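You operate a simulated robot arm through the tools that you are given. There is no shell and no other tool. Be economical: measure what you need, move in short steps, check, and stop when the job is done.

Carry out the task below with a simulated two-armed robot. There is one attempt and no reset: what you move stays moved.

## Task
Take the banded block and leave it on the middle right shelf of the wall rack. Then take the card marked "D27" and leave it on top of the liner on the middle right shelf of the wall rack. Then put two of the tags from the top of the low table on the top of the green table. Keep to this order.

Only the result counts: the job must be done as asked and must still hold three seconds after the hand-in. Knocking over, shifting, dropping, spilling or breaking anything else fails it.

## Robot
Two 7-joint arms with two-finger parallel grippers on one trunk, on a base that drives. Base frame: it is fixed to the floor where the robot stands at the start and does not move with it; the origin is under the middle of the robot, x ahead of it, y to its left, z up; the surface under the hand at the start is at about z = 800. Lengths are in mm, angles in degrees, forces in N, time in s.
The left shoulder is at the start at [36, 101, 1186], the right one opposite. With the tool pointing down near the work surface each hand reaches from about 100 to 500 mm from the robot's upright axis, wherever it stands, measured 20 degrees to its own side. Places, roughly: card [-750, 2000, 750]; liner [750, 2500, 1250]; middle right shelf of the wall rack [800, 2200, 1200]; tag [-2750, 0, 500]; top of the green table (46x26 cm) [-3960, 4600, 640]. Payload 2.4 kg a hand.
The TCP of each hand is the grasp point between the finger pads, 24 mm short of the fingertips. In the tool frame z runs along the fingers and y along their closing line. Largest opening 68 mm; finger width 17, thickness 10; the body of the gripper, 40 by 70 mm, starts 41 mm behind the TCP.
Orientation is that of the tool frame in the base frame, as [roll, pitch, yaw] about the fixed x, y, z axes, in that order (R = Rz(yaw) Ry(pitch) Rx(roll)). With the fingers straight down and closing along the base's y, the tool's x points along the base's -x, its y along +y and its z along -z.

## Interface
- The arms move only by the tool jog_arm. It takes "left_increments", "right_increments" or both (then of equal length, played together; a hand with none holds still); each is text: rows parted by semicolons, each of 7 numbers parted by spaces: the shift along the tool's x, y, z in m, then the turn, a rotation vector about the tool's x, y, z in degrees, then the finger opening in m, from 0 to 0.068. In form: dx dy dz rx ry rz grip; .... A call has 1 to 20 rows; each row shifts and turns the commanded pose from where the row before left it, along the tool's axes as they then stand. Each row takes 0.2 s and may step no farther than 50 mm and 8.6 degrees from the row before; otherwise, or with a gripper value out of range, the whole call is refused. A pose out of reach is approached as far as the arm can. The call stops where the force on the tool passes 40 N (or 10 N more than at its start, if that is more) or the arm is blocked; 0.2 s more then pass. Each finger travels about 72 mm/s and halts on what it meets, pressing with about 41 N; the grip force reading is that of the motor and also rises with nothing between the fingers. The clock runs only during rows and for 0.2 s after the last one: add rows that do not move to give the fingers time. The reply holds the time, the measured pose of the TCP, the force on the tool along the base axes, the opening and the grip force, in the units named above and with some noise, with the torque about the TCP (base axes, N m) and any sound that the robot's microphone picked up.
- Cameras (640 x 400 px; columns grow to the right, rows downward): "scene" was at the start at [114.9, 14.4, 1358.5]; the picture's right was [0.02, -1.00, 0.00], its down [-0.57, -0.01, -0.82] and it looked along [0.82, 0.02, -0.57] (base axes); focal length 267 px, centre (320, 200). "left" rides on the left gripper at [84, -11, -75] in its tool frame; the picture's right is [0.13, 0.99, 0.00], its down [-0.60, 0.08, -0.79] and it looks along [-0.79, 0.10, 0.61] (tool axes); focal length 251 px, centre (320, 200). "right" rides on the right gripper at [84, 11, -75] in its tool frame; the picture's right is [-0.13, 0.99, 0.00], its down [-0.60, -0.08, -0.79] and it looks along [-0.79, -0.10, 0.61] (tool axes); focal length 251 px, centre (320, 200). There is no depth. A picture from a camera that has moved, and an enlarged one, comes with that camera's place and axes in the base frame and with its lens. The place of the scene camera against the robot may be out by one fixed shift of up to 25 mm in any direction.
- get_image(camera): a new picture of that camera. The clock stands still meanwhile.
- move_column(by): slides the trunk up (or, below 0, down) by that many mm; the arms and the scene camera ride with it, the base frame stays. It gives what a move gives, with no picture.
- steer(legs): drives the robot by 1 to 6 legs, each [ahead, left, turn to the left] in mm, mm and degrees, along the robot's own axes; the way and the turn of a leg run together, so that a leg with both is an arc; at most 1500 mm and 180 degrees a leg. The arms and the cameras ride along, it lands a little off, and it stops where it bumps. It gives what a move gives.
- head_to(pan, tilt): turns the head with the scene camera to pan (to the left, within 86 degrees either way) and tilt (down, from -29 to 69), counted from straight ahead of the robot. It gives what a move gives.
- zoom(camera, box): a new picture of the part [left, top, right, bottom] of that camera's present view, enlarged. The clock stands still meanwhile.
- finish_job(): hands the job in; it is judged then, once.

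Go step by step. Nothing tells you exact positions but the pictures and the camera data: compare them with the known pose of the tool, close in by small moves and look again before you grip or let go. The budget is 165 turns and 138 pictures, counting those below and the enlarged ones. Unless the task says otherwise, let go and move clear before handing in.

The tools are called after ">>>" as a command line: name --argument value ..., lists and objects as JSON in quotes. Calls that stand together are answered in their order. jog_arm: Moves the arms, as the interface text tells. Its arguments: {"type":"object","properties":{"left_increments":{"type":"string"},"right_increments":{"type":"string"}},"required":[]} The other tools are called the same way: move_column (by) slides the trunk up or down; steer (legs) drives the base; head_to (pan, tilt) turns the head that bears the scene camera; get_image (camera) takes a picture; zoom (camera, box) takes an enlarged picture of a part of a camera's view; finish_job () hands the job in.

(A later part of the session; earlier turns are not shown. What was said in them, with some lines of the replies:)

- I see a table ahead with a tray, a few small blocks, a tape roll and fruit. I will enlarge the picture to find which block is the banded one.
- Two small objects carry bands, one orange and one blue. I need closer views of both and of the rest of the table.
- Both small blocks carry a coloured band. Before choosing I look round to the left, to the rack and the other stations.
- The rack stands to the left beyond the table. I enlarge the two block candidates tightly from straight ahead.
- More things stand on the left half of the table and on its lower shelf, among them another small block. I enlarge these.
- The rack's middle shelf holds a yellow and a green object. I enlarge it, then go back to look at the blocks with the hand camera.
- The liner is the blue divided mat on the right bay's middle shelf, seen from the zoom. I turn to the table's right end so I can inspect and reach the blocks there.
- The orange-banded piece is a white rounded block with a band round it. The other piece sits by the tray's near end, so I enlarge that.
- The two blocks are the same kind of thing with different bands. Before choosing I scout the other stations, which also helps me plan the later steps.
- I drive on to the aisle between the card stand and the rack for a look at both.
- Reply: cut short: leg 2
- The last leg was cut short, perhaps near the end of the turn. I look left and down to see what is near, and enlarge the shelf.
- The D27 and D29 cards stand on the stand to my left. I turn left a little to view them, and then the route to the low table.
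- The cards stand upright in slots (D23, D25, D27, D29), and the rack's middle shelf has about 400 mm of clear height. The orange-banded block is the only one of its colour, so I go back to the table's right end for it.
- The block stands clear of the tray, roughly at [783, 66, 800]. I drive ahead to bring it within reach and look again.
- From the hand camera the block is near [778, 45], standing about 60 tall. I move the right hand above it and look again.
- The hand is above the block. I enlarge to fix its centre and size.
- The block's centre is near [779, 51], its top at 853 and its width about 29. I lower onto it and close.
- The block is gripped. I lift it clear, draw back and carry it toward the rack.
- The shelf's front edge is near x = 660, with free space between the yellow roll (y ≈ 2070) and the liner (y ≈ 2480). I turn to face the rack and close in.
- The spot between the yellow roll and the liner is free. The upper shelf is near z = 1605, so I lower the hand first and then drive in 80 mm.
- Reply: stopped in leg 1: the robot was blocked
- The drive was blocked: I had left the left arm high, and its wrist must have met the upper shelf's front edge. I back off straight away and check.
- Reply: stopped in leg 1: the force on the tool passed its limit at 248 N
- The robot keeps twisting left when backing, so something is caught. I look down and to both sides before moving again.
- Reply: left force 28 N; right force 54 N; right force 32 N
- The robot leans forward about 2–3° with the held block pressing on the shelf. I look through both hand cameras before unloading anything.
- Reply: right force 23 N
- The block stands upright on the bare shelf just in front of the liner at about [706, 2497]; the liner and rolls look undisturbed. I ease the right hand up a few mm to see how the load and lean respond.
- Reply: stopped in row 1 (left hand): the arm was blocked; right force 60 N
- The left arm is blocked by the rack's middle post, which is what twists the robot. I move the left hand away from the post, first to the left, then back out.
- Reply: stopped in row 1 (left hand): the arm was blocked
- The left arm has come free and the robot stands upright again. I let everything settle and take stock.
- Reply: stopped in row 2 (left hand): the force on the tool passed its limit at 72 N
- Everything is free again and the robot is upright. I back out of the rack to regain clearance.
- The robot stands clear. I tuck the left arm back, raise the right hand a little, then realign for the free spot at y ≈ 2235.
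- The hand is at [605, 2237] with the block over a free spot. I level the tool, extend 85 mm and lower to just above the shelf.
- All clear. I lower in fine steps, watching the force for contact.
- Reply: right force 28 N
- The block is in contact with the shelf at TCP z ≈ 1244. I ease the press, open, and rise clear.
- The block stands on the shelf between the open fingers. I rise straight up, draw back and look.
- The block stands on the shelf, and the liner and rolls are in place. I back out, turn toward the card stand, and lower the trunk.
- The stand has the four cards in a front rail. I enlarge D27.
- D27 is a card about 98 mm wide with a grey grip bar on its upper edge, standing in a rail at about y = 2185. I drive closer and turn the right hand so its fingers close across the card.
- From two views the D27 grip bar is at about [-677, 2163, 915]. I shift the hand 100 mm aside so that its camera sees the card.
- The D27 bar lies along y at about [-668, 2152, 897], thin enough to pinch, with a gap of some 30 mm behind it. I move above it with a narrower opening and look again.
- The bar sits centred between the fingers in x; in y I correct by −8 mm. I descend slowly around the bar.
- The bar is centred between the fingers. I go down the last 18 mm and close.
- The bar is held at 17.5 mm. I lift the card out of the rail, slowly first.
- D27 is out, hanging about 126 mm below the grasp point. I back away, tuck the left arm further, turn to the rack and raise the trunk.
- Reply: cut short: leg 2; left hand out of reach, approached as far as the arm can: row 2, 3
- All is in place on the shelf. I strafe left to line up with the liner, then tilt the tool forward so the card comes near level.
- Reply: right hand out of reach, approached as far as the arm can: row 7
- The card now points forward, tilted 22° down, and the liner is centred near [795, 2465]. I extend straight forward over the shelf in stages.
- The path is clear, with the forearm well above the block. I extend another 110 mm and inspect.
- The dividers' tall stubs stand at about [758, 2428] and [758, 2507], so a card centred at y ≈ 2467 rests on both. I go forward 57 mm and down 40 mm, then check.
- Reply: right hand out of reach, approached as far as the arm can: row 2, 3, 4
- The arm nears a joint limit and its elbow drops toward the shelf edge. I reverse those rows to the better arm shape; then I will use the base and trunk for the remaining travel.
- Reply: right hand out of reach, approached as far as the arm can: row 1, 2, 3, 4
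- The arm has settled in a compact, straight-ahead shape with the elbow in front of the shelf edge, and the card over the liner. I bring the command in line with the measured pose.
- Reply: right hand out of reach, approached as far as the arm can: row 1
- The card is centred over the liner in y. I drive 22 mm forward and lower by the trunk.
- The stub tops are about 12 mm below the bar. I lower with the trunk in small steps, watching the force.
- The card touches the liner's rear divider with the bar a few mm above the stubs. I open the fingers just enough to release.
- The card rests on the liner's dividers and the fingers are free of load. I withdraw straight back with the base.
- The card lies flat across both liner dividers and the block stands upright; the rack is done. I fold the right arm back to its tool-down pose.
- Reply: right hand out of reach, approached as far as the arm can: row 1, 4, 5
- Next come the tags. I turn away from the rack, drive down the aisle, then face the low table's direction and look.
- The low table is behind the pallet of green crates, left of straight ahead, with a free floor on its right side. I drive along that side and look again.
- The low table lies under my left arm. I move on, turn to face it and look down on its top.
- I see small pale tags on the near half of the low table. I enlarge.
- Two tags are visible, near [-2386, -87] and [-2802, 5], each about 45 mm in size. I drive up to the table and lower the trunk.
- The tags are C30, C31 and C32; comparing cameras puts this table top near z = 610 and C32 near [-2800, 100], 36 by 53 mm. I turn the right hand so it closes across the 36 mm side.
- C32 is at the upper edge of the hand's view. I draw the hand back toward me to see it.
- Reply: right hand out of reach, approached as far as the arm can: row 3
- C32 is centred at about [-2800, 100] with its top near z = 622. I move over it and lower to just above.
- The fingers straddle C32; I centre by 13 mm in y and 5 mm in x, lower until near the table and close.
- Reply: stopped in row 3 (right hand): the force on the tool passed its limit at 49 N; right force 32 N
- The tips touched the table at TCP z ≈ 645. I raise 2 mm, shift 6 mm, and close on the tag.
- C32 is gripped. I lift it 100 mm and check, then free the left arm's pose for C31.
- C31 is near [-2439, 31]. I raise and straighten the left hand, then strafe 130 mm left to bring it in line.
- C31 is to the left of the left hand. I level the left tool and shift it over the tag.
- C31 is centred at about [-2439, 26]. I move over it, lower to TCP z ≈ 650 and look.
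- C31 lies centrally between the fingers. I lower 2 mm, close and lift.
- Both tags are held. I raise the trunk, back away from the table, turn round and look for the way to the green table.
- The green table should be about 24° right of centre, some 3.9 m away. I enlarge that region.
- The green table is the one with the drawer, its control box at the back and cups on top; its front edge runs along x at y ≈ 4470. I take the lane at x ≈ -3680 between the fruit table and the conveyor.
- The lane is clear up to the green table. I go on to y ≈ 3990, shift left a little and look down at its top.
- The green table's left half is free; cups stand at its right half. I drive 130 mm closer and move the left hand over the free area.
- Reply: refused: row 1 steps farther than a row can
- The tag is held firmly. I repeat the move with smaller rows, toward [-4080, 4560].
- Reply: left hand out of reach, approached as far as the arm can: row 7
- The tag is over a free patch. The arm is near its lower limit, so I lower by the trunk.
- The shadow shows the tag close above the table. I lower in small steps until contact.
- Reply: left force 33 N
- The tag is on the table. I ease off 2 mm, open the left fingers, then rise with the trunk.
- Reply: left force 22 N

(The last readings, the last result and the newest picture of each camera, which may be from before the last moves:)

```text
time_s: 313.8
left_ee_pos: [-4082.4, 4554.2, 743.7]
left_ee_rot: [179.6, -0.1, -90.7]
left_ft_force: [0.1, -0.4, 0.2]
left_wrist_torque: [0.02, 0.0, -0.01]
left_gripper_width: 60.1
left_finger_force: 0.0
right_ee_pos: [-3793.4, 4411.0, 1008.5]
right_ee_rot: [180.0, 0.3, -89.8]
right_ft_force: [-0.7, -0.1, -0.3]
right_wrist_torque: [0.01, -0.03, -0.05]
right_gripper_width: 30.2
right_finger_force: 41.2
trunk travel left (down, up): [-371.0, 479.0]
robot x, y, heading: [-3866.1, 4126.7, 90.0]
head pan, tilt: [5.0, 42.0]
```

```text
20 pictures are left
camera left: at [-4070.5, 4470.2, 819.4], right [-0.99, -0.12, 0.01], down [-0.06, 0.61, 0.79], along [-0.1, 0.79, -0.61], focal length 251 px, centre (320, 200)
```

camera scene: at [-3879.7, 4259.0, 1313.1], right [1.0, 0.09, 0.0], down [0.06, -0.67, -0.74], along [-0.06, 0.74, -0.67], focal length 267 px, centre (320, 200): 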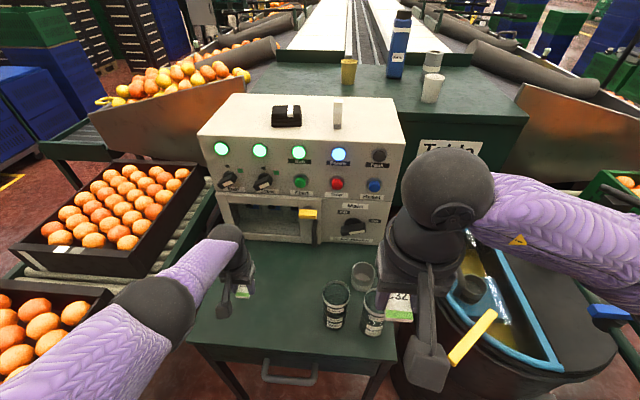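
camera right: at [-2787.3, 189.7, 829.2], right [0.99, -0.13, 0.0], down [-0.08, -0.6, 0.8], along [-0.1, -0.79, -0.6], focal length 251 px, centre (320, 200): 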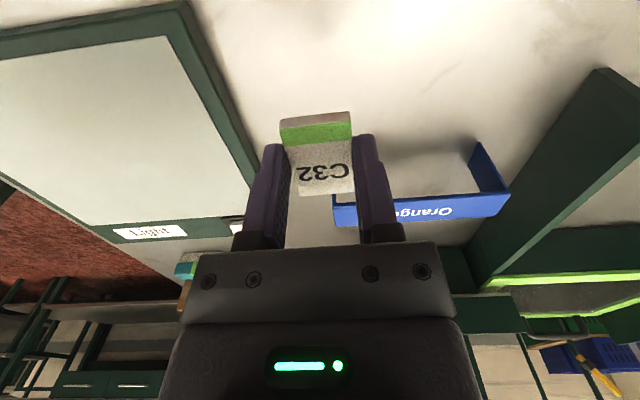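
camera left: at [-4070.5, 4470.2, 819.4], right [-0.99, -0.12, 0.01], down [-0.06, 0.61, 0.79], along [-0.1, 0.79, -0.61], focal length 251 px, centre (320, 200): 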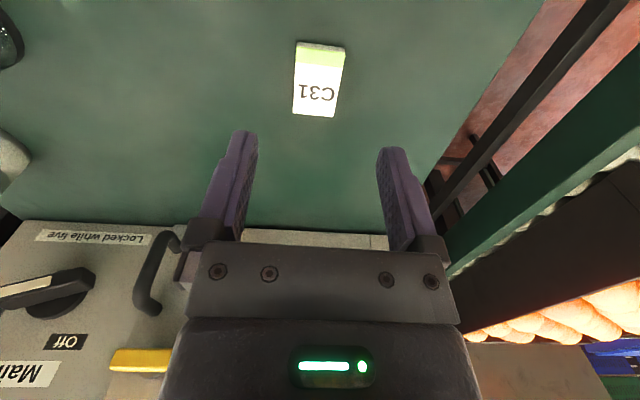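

C31 lies on the green table. I raise and retract the left arm, and at the same time bring the right hand inward at height.

>>> jog_arm --left_increments "0 0 -0.04 0 0 0 0.06; 0 0 -0.04 0 0 0 0.06; 0 0 -0.04 0 0 0 0.06; 0 0 -0.04 0 0 0 0.06; 0 0 -0.04 0 0 0 0.06; 0.04 0 -0.02 0 0 0 0.06; 0.04 0 -0.01 0 0 0 0.06; 0.04 0 0 0 0 0 0.06; 0.04 0 0 0 0 0 0.06; 0.03 0 0 0 0 0 0.06; 0 0 0 0 0 0 0.06"

>>> jog_arm --right_increments "-0.02 0.028 0.02 0 0 0 0.02; -0.02 0.028 0.02 0 0 0 0.02; -0.02 0.028 0.02 0 0 0 0.02; -0.02 0.028 0.02 0 0 0 0.02; -0.02 0.03 0.02 0 0 0 0.02; -0.02 0.03 0.02 0 0 0 0.02; -0.014 0 0.04 0 0 0 0.02; 0 0 0 0 0 0 0.02; 0 0 0 0 0 0 0.02"

>>> get_image --camera "scene"

>>> get_image --camera "right"

```text
time_s: 316.2
left_ee_pos: [-4082.3, 4364.1, 975.6]
left_ee_rot: [179.5, 0.0, -90.7]
left_ft_force: [0.3, 0.7, -0.2]
left_wrist_torque: [0.01, 0.02, -0.01]
left_gripper_width: 60.2
left_finger_force: 0.1
right_ee_pos: [-3795.0, 4411.7, 1010.0]
right_ee_rot: [-180.0, 0.3, -89.7]
right_ft_force: [-0.7, -0.1, -0.1]
right_wrist_torque: [-0.01, 0.01, 0.01]
right_gripper_width: 30.5
right_finger_force: 41.2
trunk travel left (down, up): [-371.0, 479.0]
robot x, y, heading: [-3863.6, 4128.8, 90.0]
head pan, tilt: [5.0, 42.0]
```

```text
time_s: 318.2
left_ee_pos: [-4081.9, 4364.7, 975.3]
left_ee_rot: [179.6, -0.1, -90.7]
left_ft_force: [-0.2, -0.3, 0.1]
left_wrist_torque: [0.04, -0.02, -0.02]
left_gripper_width: 60.0
left_finger_force: 0.1
right_ee_pos: [-3950.8, 4531.7, 863.1]
right_ee_rot: [180.0, 0.3, -89.7]
right_ft_force: [-0.4, 0.7, -0.3]
right_wrist_torque: [0.02, -0.03, -0.03]
right_gripper_width: 30.4
right_finger_force: 41.1
right hand out of reach, approached as far as the arm can: row 7
trunk travel left (down, up): [-371.0, 479.0]
robot x, y, heading: [-3865.4, 4127.3, 89.8]
head pan, tilt: [5.0, 42.0]
```

```text
19 pictures are left
camera scene: at [-3880.1, 4258.0, 1318.1], right [1.0, 0.09, 0.0], down [0.06, -0.67, -0.74], along [-0.06, 0.74, -0.67], focal length 267 px, centre (320, 200)
```

scene: 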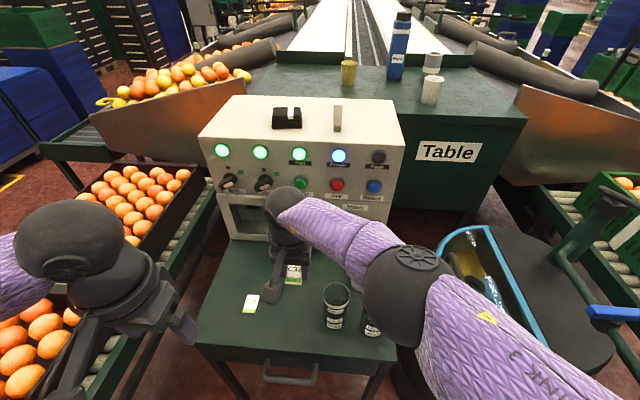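

```text
18 pictures are left
camera right: at [-3961.0, 4446.9, 938.0], right [-0.99, 0.12, 0.0], down [0.08, 0.6, 0.8], along [0.1, 0.79, -0.6], focal length 251 px, centre (320, 200)
```

right: 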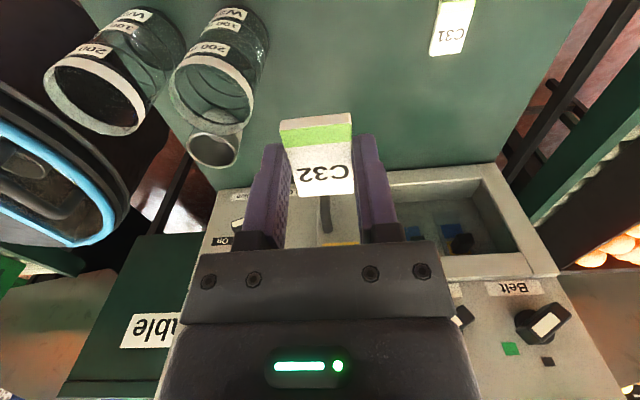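

C32 is over a free patch, but the cup is only some 24 mm from where the finger would open. I shift the robot 20 mm left and raise the left arm before lowering the trunk.

>>> jog_arm --left_increments "0 0 -0.04 0 0 0 0.06; 0 0 -0.04 0 0 0 0.06; 0 0 -0.04 0 0 0 0.06; 0 0 -0.03 0 0 0 0.06; 0 0 0 0 0 0 0.06"

>>> steer --legs '[[0, 22, 0]]'

>>> move_column --by -150

>>> get_image --camera "right"

>>> get_image --camera "scene"

```text
time_s: 319.4
left_ee_pos: [-4080.7, 4365.5, 1124.1]
left_ee_rot: [179.5, 0.0, -90.7]
left_ft_force: [-0.6, 0.1, 0.1]
left_wrist_torque: [0.0, 0.0, -0.01]
left_gripper_width: 59.8
left_finger_force: 0.1
right_ee_pos: [-3948.1, 4532.6, 863.4]
right_ee_rot: [180.0, 0.2, -89.7]
right_ft_force: [0.0, -0.3, 0.0]
right_wrist_torque: [0.06, -0.01, -0.03]
right_gripper_width: 30.4
right_finger_force: 41.5
trunk travel left (down, up): [-371.0, 479.0]
robot x, y, heading: [-3869.1, 4129.6, 89.8]
head pan, tilt: [5.0, 42.0]
```

```text
time_s: 320.2
left_ee_pos: [-4102.8, 4365.0, 1124.7]
left_ee_rot: [179.5, 0.0, -90.8]
left_ft_force: [-0.1, 0.0, 0.0]
left_wrist_torque: [0.01, -0.01, -0.01]
left_gripper_width: 60.2
left_finger_force: 0.2
right_ee_pos: [-3972.1, 4532.7, 863.7]
right_ee_rot: [-180.0, 0.2, -89.8]
right_ft_force: [0.0, 0.8, -0.8]
right_wrist_torque: [0.02, -0.03, 0.0]
right_gripper_width: 30.6
right_finger_force: 41.1
trunk travel left (down, up): [-371.0, 479.0]
robot x, y, heading: [-3887.4, 4122.7, 90.0]
head pan, tilt: [5.0, 42.0]
```

```text
time_s: 321.9
left_ee_pos: [-4103.4, 4364.8, 975.2]
left_ee_rot: [179.6, 0.0, -90.8]
left_ft_force: [0.2, 0.3, 0.3]
left_wrist_torque: [-0.01, -0.01, -0.01]
left_gripper_width: 59.9
left_finger_force: 0.1
right_ee_pos: [-3971.0, 4533.7, 713.7]
right_ee_rot: [-180.0, 0.3, -89.8]
right_ft_force: [-0.4, 0.2, 0.3]
right_wrist_torque: [0.01, 0.0, 0.0]
right_gripper_width: 30.3
right_finger_force: 41.2
trunk travel left (down, up): [-221.0, 629.0]
robot x, y, heading: [-3888.7, 4125.7, 89.9]
head pan, tilt: [5.0, 42.0]
```

```text
17 pictures are left
camera right: at [-3982.7, 4447.0, 788.1], right [-0.99, 0.13, 0.0], down [0.08, 0.6, 0.8], along [0.1, 0.79, -0.6], focal length 251 px, centre (320, 200)
```

right: 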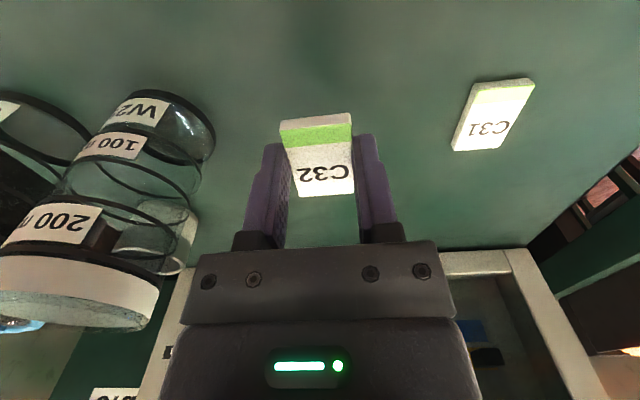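

```text
16 pictures are left
camera scene: at [-3901.7, 4289.0, 1166.3], right [1.0, 0.09, 0.0], down [0.06, -0.67, -0.74], along [-0.06, 0.74, -0.67], focal length 267 px, centre (320, 200)
```

scene: 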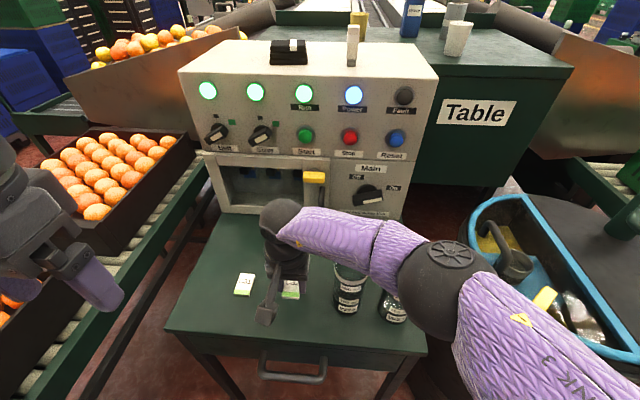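

The right elbow hangs close above the cups, so lowering here could touch them. I back the robot 70 mm and extend the arm instead, which draws the elbow away.

>>> move_column --by 60

>>> steer --legs '[[-80, 0, 0]]'

>>> jog_arm --right_increments "-0.03 0 0 0 0 0 0.02; -0.03 0 0 0 0 0 0.02; 0 0 0 0 0 0 0.02; 0 0 0 0 0 0 0.02"

>>> get_image --camera "scene"

```text
time_s: 322.9
left_ee_pos: [-4102.2, 4364.5, 1034.6]
left_ee_rot: [179.5, -0.1, -90.7]
left_ft_force: [0.5, 0.4, -0.5]
left_wrist_torque: [0.02, 0.0, 0.01]
left_gripper_width: 60.1
left_finger_force: 0.1
right_ee_pos: [-3971.2, 4532.5, 772.6]
right_ee_rot: [-180.0, 0.4, -89.7]
right_ft_force: [0.8, -0.5, -0.2]
right_wrist_torque: [0.05, 0.03, 0.01]
right_gripper_width: 30.4
right_finger_force: 40.7
trunk travel left (down, up): [-281.0, 568.0]
robot x, y, heading: [-3890.8, 4121.3, 89.9]
head pan, tilt: [5.0, 42.0]
```

```text
time_s: 324.0
left_ee_pos: [-4101.9, 4284.8, 1035.5]
left_ee_rot: [179.5, 0.0, -90.7]
left_ft_force: [0.3, 0.1, -0.9]
left_wrist_torque: [0.07, 0.0, -0.02]
left_gripper_width: 60.2
left_finger_force: 0.1
right_ee_pos: [-3972.0, 4453.2, 773.1]
right_ee_rot: [180.0, 0.4, -89.7]
right_ft_force: [0.1, 0.3, 0.4]
right_wrist_torque: [0.0, 0.01, 0.0]
right_gripper_width: 30.4
right_finger_force: 41.2
trunk travel left (down, up): [-281.0, 568.0]
robot x, y, heading: [-3886.8, 4046.3, 89.9]
head pan, tilt: [5.0, 42.0]
```

```text
time_s: 325.0
left_ee_pos: [-4101.8, 4284.8, 1035.1]
left_ee_rot: [179.4, 0.1, -90.7]
left_ft_force: [-0.6, -0.1, 0.6]
left_wrist_torque: [0.01, 0.03, 0.0]
left_gripper_width: 60.2
left_finger_force: 0.0
right_ee_pos: [-3960.7, 4481.0, 790.0]
right_ee_rot: [179.9, 0.3, -89.7]
right_ft_force: [-0.5, -0.3, -0.4]
right_wrist_torque: [0.02, 0.04, 0.04]
right_gripper_width: 30.1
right_finger_force: 41.2
right hand out of reach, approached as far as the arm can: row 1, 2
trunk travel left (down, up): [-281.0, 568.0]
robot x, y, heading: [-3886.8, 4047.2, 89.7]
head pan, tilt: [5.0, 42.0]
```

```text
15 pictures are left
camera scene: at [-3901.9, 4195.4, 1227.1], right [1.0, 0.09, 0.0], down [0.06, -0.67, -0.74], along [-0.06, 0.74, -0.67], focal length 267 px, centre (320, 200)
```

scene: 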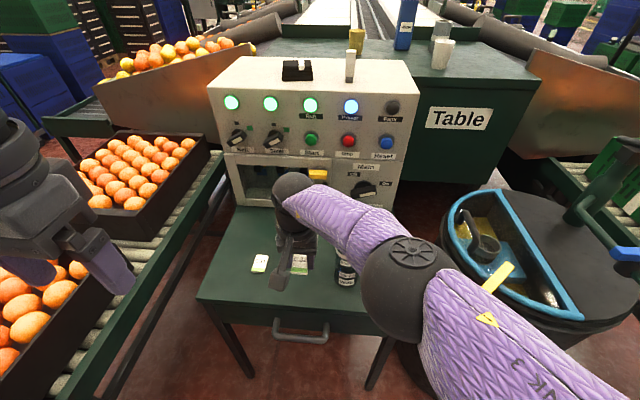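

The inward reach is limited with this wrist turn. I turn the hand 40° so it lines up with the forearm, which should free the reach and change the elbow.

>>> jog_arm --right_increments "0 0 0 0 0 -8 0.02; 0 0 0 0 0 -8 0.02; 0 0 0 0 0 -8 0.02; 0 0 0 0 0 -8 0.02; 0 0 0 0 0 -8 0.02; 0 0 0 0 0 0 0.02; 0 0 0 0 0 0 0.02"

>>> get_image --camera "scene"

```text
time_s: 326.6
left_ee_pos: [-4102.6, 4285.0, 1035.5]
left_ee_rot: [179.5, -0.1, -90.6]
left_ft_force: [0.0, -0.2, -0.9]
left_wrist_torque: [0.01, 0.0, -0.02]
left_gripper_width: 59.9
left_finger_force: 0.2
right_ee_pos: [-3955.9, 4479.8, 790.5]
right_ee_rot: [-179.7, 0.4, -49.7]
right_ft_force: [0.3, 0.4, 0.3]
right_wrist_torque: [0.0, -0.03, 0.01]
right_gripper_width: 30.3
right_finger_force: 41.6
right hand out of reach, approached as far as the arm can: row 5
trunk travel left (down, up): [-281.0, 568.0]
robot x, y, heading: [-3891.5, 4048.7, 89.9]
head pan, tilt: [5.0, 42.0]
```

```text
14 pictures are left
camera scene: at [-3901.9, 4195.5, 1227.1], right [1.0, 0.09, 0.0], down [0.06, -0.67, -0.74], along [-0.06, 0.74, -0.67], focal length 267 px, centre (320, 200)
```

scene: 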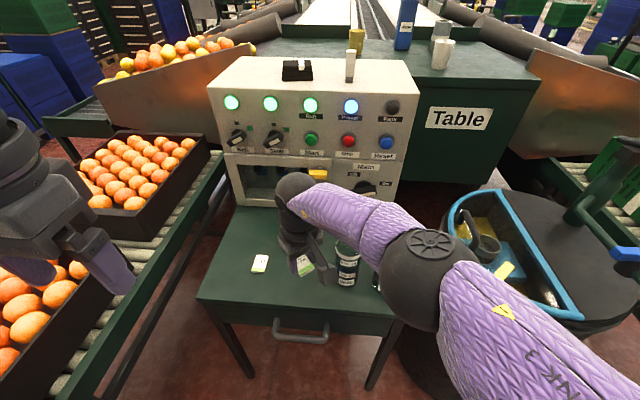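

That turn brings the elbow nearer the cups, so I turn back. In the former pose the elbow stayed in front of the table edge; I advance only 25 mm and place the tag nearer the front.

>>> jog_arm --right_increments "0 0 0 0 0 8 0.02; 0 0 0 0 0 8 0.02; 0 0 0 0 0 8 0.02; 0 0 0 0 0 8 0.02; 0 0 0 0 0 8 0.02; 0 0 0 0 0 0 0.02; 0 0 0 0 0 0 0.02"

>>> steer --legs '[[28, 0, 0]]'

>>> move_column --by -70

>>> get_image --camera "scene"

>>> get_image --camera "right"

```text
time_s: 328.2
left_ee_pos: [-4103.4, 4285.2, 1035.1]
left_ee_rot: [179.5, -0.1, -90.6]
left_ft_force: [-0.5, -0.2, -0.2]
left_wrist_torque: [0.0, 0.04, -0.04]
left_gripper_width: 60.1
left_finger_force: 0.1
right_ee_pos: [-3955.2, 4479.9, 791.2]
right_ee_rot: [180.0, 0.2, -89.7]
right_ft_force: [0.2, -0.5, -0.6]
right_wrist_torque: [0.02, 0.0, 0.02]
right_gripper_width: 30.5
right_finger_force: 41.1
trunk travel left (down, up): [-281.0, 568.0]
robot x, y, heading: [-3890.9, 4043.8, 89.9]
head pan, tilt: [5.0, 42.0]
```

```text
time_s: 329.0
left_ee_pos: [-4102.2, 4313.5, 1034.7]
left_ee_rot: [179.5, 0.0, -90.7]
left_ft_force: [-0.4, 0.0, 0.0]
left_wrist_torque: [-0.02, 0.01, 0.02]
left_gripper_width: 60.1
left_finger_force: 0.1
right_ee_pos: [-3955.4, 4508.9, 790.8]
right_ee_rot: [180.0, 0.2, -89.8]
right_ft_force: [0.9, -0.6, 0.3]
right_wrist_torque: [0.0, -0.02, 0.0]
right_gripper_width: 30.3
right_finger_force: 41.3
trunk travel left (down, up): [-281.0, 568.0]
robot x, y, heading: [-3892.9, 4072.5, 90.2]
head pan, tilt: [5.0, 42.0]
```

```text
time_s: 330.1
left_ee_pos: [-4102.0, 4312.9, 965.0]
left_ee_rot: [179.4, 0.0, -90.7]
left_ft_force: [-1.0, 0.1, 0.3]
left_wrist_torque: [0.01, 0.03, 0.03]
left_gripper_width: 59.9
left_finger_force: 0.1
right_ee_pos: [-3956.2, 4508.2, 722.3]
right_ee_rot: [-180.0, 0.3, -89.8]
right_ft_force: [-0.3, 0.7, -0.3]
right_wrist_torque: [0.05, -0.02, -0.01]
right_gripper_width: 30.2
right_finger_force: 40.9
trunk travel left (down, up): [-211.0, 639.0]
robot x, y, heading: [-3888.9, 4079.3, 89.8]
head pan, tilt: [5.0, 42.0]
```

```text
13 pictures are left
camera scene: at [-3901.8, 4240.3, 1156.0], right [1.0, 0.09, 0.0], down [0.06, -0.67, -0.74], along [-0.06, 0.74, -0.67], focal length 267 px, centre (320, 200)
```

scene: 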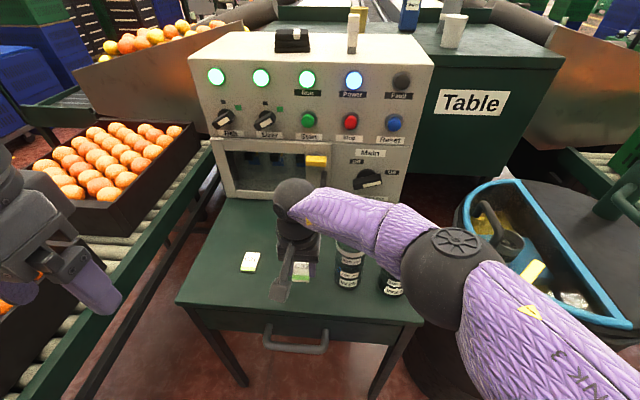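

```text
12 pictures are left
camera right: at [-3967.0, 4422.8, 796.4], right [-0.99, 0.13, 0.0], down [0.08, 0.6, 0.8], along [0.1, 0.79, -0.6], focal length 251 px, centre (320, 200)
```

right: 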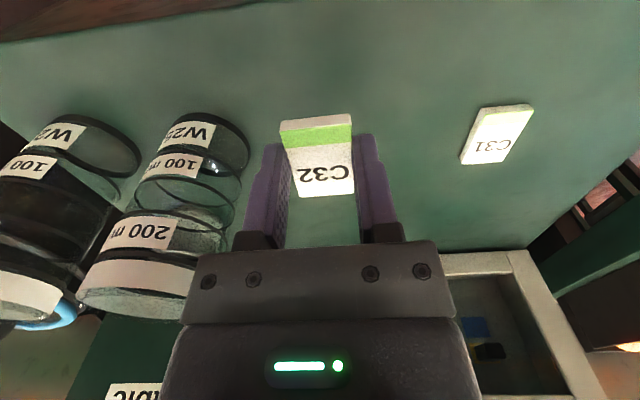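

The front edge is near y = 4456. I back 12 mm for more clearance between elbow and cups, lower 40 mm and check the elbow.

>>> steer --legs '[[-12, 0, 0]]'

>>> move_column --by -35

>>> zoom --camera "scene" --box '[220, 180, 520, 370]'

>>> get_image --camera "right"

```text
time_s: 330.9
left_ee_pos: [-4103.1, 4302.0, 964.3]
left_ee_rot: [179.5, 0.1, -90.7]
left_ft_force: [0.6, 0.7, -0.2]
left_wrist_torque: [0.02, -0.02, 0.01]
left_gripper_width: 60.1
left_finger_force: 0.0
right_ee_pos: [-3955.3, 4495.4, 720.5]
right_ee_rot: [-179.9, 0.4, -89.8]
right_ft_force: [0.5, 0.7, 0.3]
right_wrist_torque: [-0.02, -0.02, 0.01]
right_gripper_width: 30.5
right_finger_force: 40.7
trunk travel left (down, up): [-211.0, 639.0]
robot x, y, heading: [-3889.8, 4064.0, 90.2]
head pan, tilt: [5.0, 42.0]
```

```text
time_s: 331.6
left_ee_pos: [-4102.6, 4301.0, 930.2]
left_ee_rot: [179.4, 0.0, -90.7]
left_ft_force: [0.5, 0.4, -0.2]
left_wrist_torque: [0.01, 0.01, -0.01]
left_gripper_width: 60.1
left_finger_force: 0.0
right_ee_pos: [-3955.2, 4496.4, 686.0]
right_ee_rot: [-180.0, 0.3, -89.8]
right_ft_force: [0.5, 0.3, -1.0]
right_wrist_torque: [0.03, 0.01, -0.02]
right_gripper_width: 30.3
right_finger_force: 40.9
trunk travel left (down, up): [-176.0, 674.0]
robot x, y, heading: [-3893.3, 4067.6, 90.0]
head pan, tilt: [5.0, 42.0]
```

```text
2.11 times, centred on (370, 275) of scene
camera zoom: at [-3901.7, 4237.7, 1120.2], right [1.0, 0.09, 0.0], down [0.06, -0.67, -0.74], along [-0.06, 0.74, -0.67], focal length 563 px, centre (215, 42)
```

zoom: 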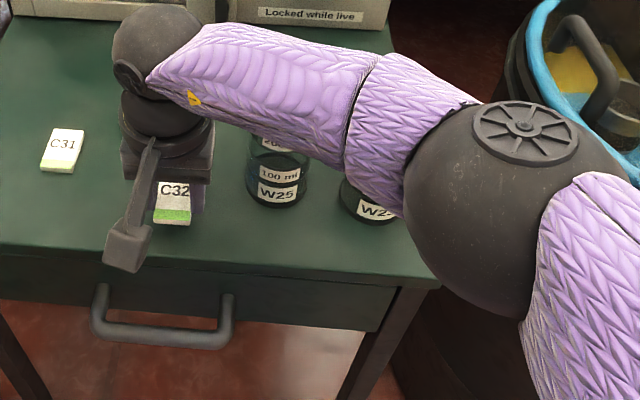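

```text
10 pictures are left
camera right: at [-3967.1, 4410.6, 761.4], right [-0.99, 0.13, 0.0], down [0.08, 0.6, 0.8], along [0.1, 0.79, -0.61], focal length 251 px, centre (320, 200)
```

right: 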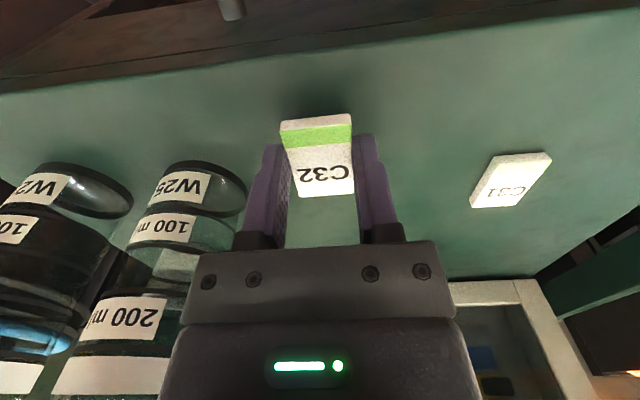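

The forearm passes above and in front of the cups with roughly 30 mm to spare. I lower the rest in small steps until the tag touches.

>>> move_column --by -14

>>> move_column --by -4

```text
time_s: 332.3
left_ee_pos: [-4103.2, 4300.9, 915.5]
left_ee_rot: [179.5, 0.0, -90.9]
left_ft_force: [-0.8, -0.8, 0.0]
left_wrist_torque: [0.0, -0.01, 0.02]
left_gripper_width: 60.0
left_finger_force: 0.1
right_ee_pos: [-3955.7, 4496.4, 672.3]
right_ee_rot: [-180.0, 0.3, -89.8]
right_ft_force: [0.5, -0.1, -1.3]
right_wrist_torque: [-0.01, 0.01, -0.02]
right_gripper_width: 30.6
right_finger_force: 41.0
trunk travel left (down, up): [-162.0, 688.0]
robot x, y, heading: [-3887.4, 4060.4, 90.0]
head pan, tilt: [5.0, 42.0]
```

```text
time_s: 332.8
left_ee_pos: [-4102.6, 4301.3, 911.5]
left_ee_rot: [179.5, -0.1, -90.7]
left_ft_force: [-0.3, 0.3, -0.5]
left_wrist_torque: [0.05, 0.02, 0.01]
left_gripper_width: 59.8
left_finger_force: 0.0
right_ee_pos: [-3956.1, 4496.7, 668.5]
right_ee_rot: [-180.0, 0.3, -89.8]
right_ft_force: [0.9, 0.1, -0.1]
right_wrist_torque: [-0.02, -0.02, 0.02]
right_gripper_width: 30.4
right_finger_force: 41.3
trunk travel left (down, up): [-158.0, 692.0]
robot x, y, heading: [-3890.9, 4060.1, 89.9]
head pan, tilt: [5.0, 42.0]
```

>>> move_column --by -3

>>> move_column --by -2

```text
time_s: 333.3
left_ee_pos: [-4102.7, 4300.8, 908.4]
left_ee_rot: [179.4, 0.1, -90.7]
left_ft_force: [0.8, 0.4, -0.3]
left_wrist_torque: [0.01, 0.0, 0.0]
left_gripper_width: 59.9
left_finger_force: 0.0
right_ee_pos: [-3955.4, 4497.8, 665.4]
right_ee_rot: [-180.0, 0.4, -89.9]
right_ft_force: [-0.1, -0.2, -0.1]
right_wrist_torque: [-0.01, -0.01, -0.04]
right_gripper_width: 30.1
right_finger_force: 41.0
trunk travel left (down, up): [-155.0, 694.0]
robot x, y, heading: [-3890.8, 4063.0, 89.8]
head pan, tilt: [5.0, 42.0]
```

```text
time_s: 333.8
left_ee_pos: [-4102.6, 4300.9, 907.3]
left_ee_rot: [179.5, 0.0, -90.6]
left_ft_force: [-0.4, 0.0, 0.8]
left_wrist_torque: [0.01, -0.01, -0.01]
left_gripper_width: 60.0
left_finger_force: 0.0
right_ee_pos: [-3955.4, 4495.4, 663.0]
right_ee_rot: [-179.9, 0.3, -89.8]
right_ft_force: [-0.3, 1.1, -0.8]
right_wrist_torque: [-0.02, -0.01, 0.0]
right_gripper_width: 30.2
right_finger_force: 40.8
trunk travel left (down, up): [-153.0, 696.0]
robot x, y, heading: [-3888.7, 4068.2, 89.5]
head pan, tilt: [5.0, 42.0]
```

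No contact yet; I continue in 2 mm steps.

>>> move_column --by -2

>>> get_image --camera "right"

```text
time_s: 334.4
left_ee_pos: [-4101.5, 4300.6, 905.8]
left_ee_rot: [179.6, 0.1, -90.7]
left_ft_force: [-0.4, 0.8, 0.9]
left_wrist_torque: [0.03, 0.04, 0.01]
left_gripper_width: 59.9
left_finger_force: 0.0
right_ee_pos: [-3955.5, 4494.3, 663.9]
right_ee_rot: [179.9, 0.4, -89.8]
right_ft_force: [0.9, 3.0, 25.0]
right_wrist_torque: [-0.16, -0.37, 0.06]
right_gripper_width: 30.4
right_finger_force: 41.4
trunk travel left (down, up): [-151.0, 698.0]
robot x, y, heading: [-3887.2, 4061.3, 90.0]
head pan, tilt: [5.0, 42.0]
```

```text
9 pictures are left
camera right: at [-3966.9, 4410.3, 737.7], right [-0.99, 0.13, 0.0], down [0.08, 0.6, 0.8], along [0.1, 0.79, -0.6], focal length 251 px, centre (320, 200)
```

right: 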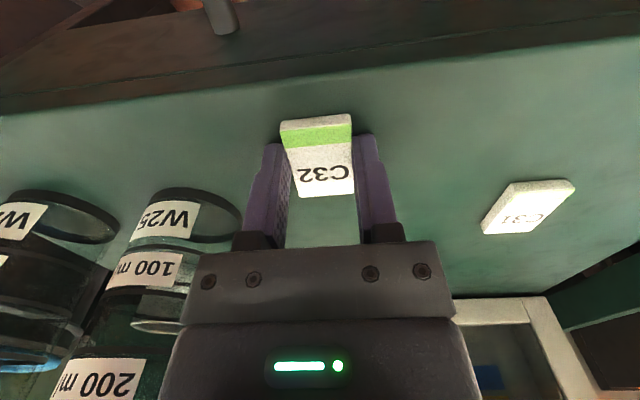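

The tag touches the table, well inside its front edge. I open the right fingers a little and rise with the trunk.

>>> move_column --by 1

>>> jog_arm --right_increments "0 0 0 0 0 0 0.034; 0 0 0 0 0 0 0.042; 0 0 0 0 0 0 0.046; 0 0 0 0 0 0 0.046"

>>> move_column --by 130

>>> get_image --camera "scene"

```text
time_s: 334.9
left_ee_pos: [-4101.6, 4301.6, 906.0]
left_ee_rot: [179.5, 0.0, -90.7]
left_ft_force: [-0.1, 1.2, 0.4]
left_wrist_torque: [0.01, -0.02, -0.02]
left_gripper_width: 59.7
left_finger_force: 0.1
right_ee_pos: [-3955.2, 4495.4, 661.9]
right_ee_rot: [-180.0, 0.4, -89.7]
right_ft_force: [0.2, 5.0, 23.5]
right_wrist_torque: [-0.04, -0.2, 0.1]
right_gripper_width: 30.0
right_finger_force: 40.7
trunk travel left (down, up): [-152.0, 698.0]
robot x, y, heading: [-3890.4, 4063.1, 89.7]
head pan, tilt: [5.0, 42.0]
```

```text
time_s: 335.9
left_ee_pos: [-4103.9, 4301.1, 907.0]
left_ee_rot: [179.6, -0.1, -90.7]
left_ft_force: [-0.2, -0.2, -0.3]
left_wrist_torque: [0.0, -0.01, 0.02]
left_gripper_width: 60.0
left_finger_force: 0.0
right_ee_pos: [-3957.3, 4495.8, 662.1]
right_ee_rot: [180.0, 0.4, -89.7]
right_ft_force: [-17.5, 10.2, 27.0]
right_wrist_torque: [0.03, -0.04, 0.18]
right_gripper_width: 34.3
right_finger_force: 0.1
trunk travel left (down, up): [-152.0, 698.0]
robot x, y, heading: [-3893.4, 4064.2, 90.0]
head pan, tilt: [5.0, 42.0]
```

```text
time_s: 337.4
left_ee_pos: [-4102.4, 4300.8, 1036.1]
left_ee_rot: [179.5, -0.1, -90.6]
left_ft_force: [-0.7, -0.4, 0.4]
left_wrist_torque: [-0.01, 0.01, 0.0]
left_gripper_width: 60.1
left_finger_force: 0.1
right_ee_pos: [-3955.8, 4495.6, 791.9]
right_ee_rot: [-180.0, 0.1, -89.8]
right_ft_force: [0.0, -0.5, 0.0]
right_wrist_torque: [0.02, 0.04, -0.01]
right_gripper_width: 46.1
right_finger_force: 0.1
trunk travel left (down, up): [-282.0, 568.0]
robot x, y, heading: [-3892.5, 4059.3, 89.5]
head pan, tilt: [5.0, 42.0]
```

```text
8 pictures are left
camera scene: at [-3901.9, 4211.5, 1228.1], right [1.0, 0.09, 0.0], down [0.06, -0.67, -0.74], along [-0.06, 0.74, -0.67], focal length 267 px, centre (320, 200)
```

scene: 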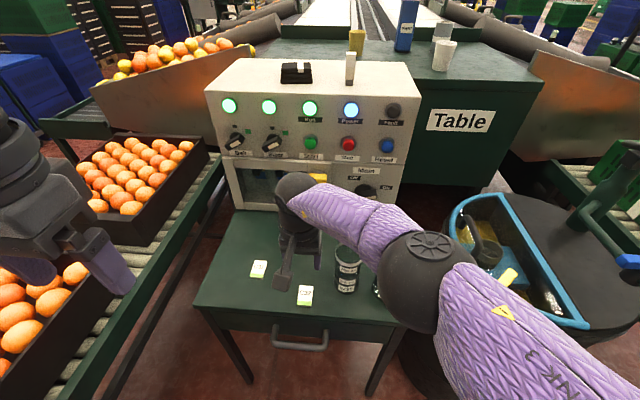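

Both tags lie on the green table. I raise further, back away and check the final state.

>>> move_column --by 100

>>> steer --legs '[[-280, 0, 0]]'

>>> zoom --camera "scene" --box '[180, 100, 460, 280]'

```text
time_s: 338.8
left_ee_pos: [-4103.3, 4301.9, 1135.1]
left_ee_rot: [179.6, 0.0, -90.7]
left_ft_force: [0.2, -0.4, -0.3]
left_wrist_torque: [0.02, 0.01, 0.02]
left_gripper_width: 59.9
left_finger_force: 0.1
right_ee_pos: [-3955.5, 4496.9, 902.7]
right_ee_rot: [180.0, 1.7, -89.8]
right_ft_force: [0.2, -1.0, 0.0]
right_wrist_torque: [0.01, 0.0, -0.01]
right_gripper_width: 46.1
right_finger_force: 0.1
trunk travel left (down, up): [-382.0, 468.0]
robot x, y, heading: [-3888.3, 4059.0, 89.7]
head pan, tilt: [5.0, 42.0]
```

```text
time_s: 340.7
left_ee_pos: [-4103.2, 4022.1, 1136.5]
left_ee_rot: [179.5, 0.0, -90.7]
left_ft_force: [-0.3, 0.0, 0.4]
left_wrist_torque: [0.0, -0.03, 0.0]
left_gripper_width: 59.9
left_finger_force: 0.1
right_ee_pos: [-3956.9, 4216.7, 902.1]
right_ee_rot: [180.0, 1.8, -89.9]
right_ft_force: [0.3, -0.8, 0.0]
right_wrist_torque: [-0.01, 0.0, 0.01]
right_gripper_width: 45.9
right_finger_force: 0.0
trunk travel left (down, up): [-382.0, 468.0]
robot x, y, heading: [-3890.4, 3779.3, 89.8]
head pan, tilt: [5.0, 42.0]
```

```text
2.22 times, centred on (320, 190) of scene
camera zoom: at [-3902.2, 3912.9, 1329.2], right [1.0, 0.09, 0.0], down [0.06, -0.67, -0.74], along [-0.06, 0.74, -0.67], focal length 594 px, centre (320, 222)
```

zoom: 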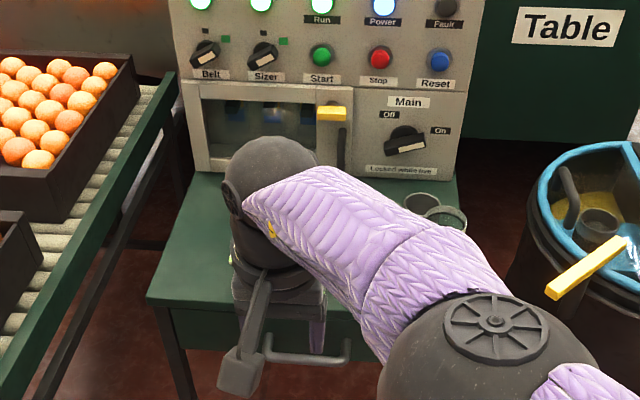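

The arm hides the tags from the head, so I check with the right hand's camera.

>>> get_image --camera "right"

```text
6 pictures are left
camera right: at [-3967.0, 4128.8, 975.5], right [-0.99, 0.12, 0.0], down [0.08, 0.58, 0.81], along [0.1, 0.81, -0.58], focal length 251 px, centre (320, 200)
```

right: 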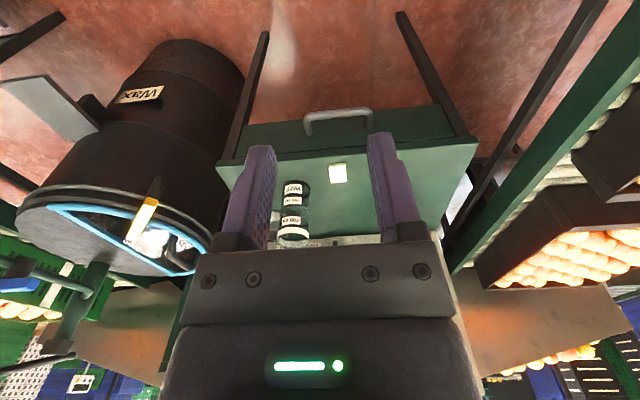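

C32 lies on the green table with the cups undisturbed; C31 was seen there a moment ago and is now only hidden behind a finger. The block and card stayed as placed on the rack, so I hand the job in.

>>> finish_job

```text
The job is handed in.
```

I finished the three steps in the order you asked and handed the job in; no verdict has come back. Three things could count against it:

- **Choice of block:** several similar blocks carry bands. I took the orange-banded one because it was the only one of its colour; the others I saw had blue bands.
- **Bump at the rack:** while I was carrying the block in, the left arm hit the rack and caught on its middle post. The robot rocked and briefly pressed the held block against the shelf. I freed the arm and backed out, and saw nothing moved on the shelves afterwards.
- **Last view of C31:** my final picture shows C32 on the green table with the one cup in view still upright. C31 was hidden behind a finger; I saw it on the table in the picture before backing away.

- **Block:** it stands upright on the middle right shelf, between the yellow roll and the liner.
- **Card D27:** it lies flat across both liner dividers on that shelf.
- **Tags:** C31 and C32 are on the green table.
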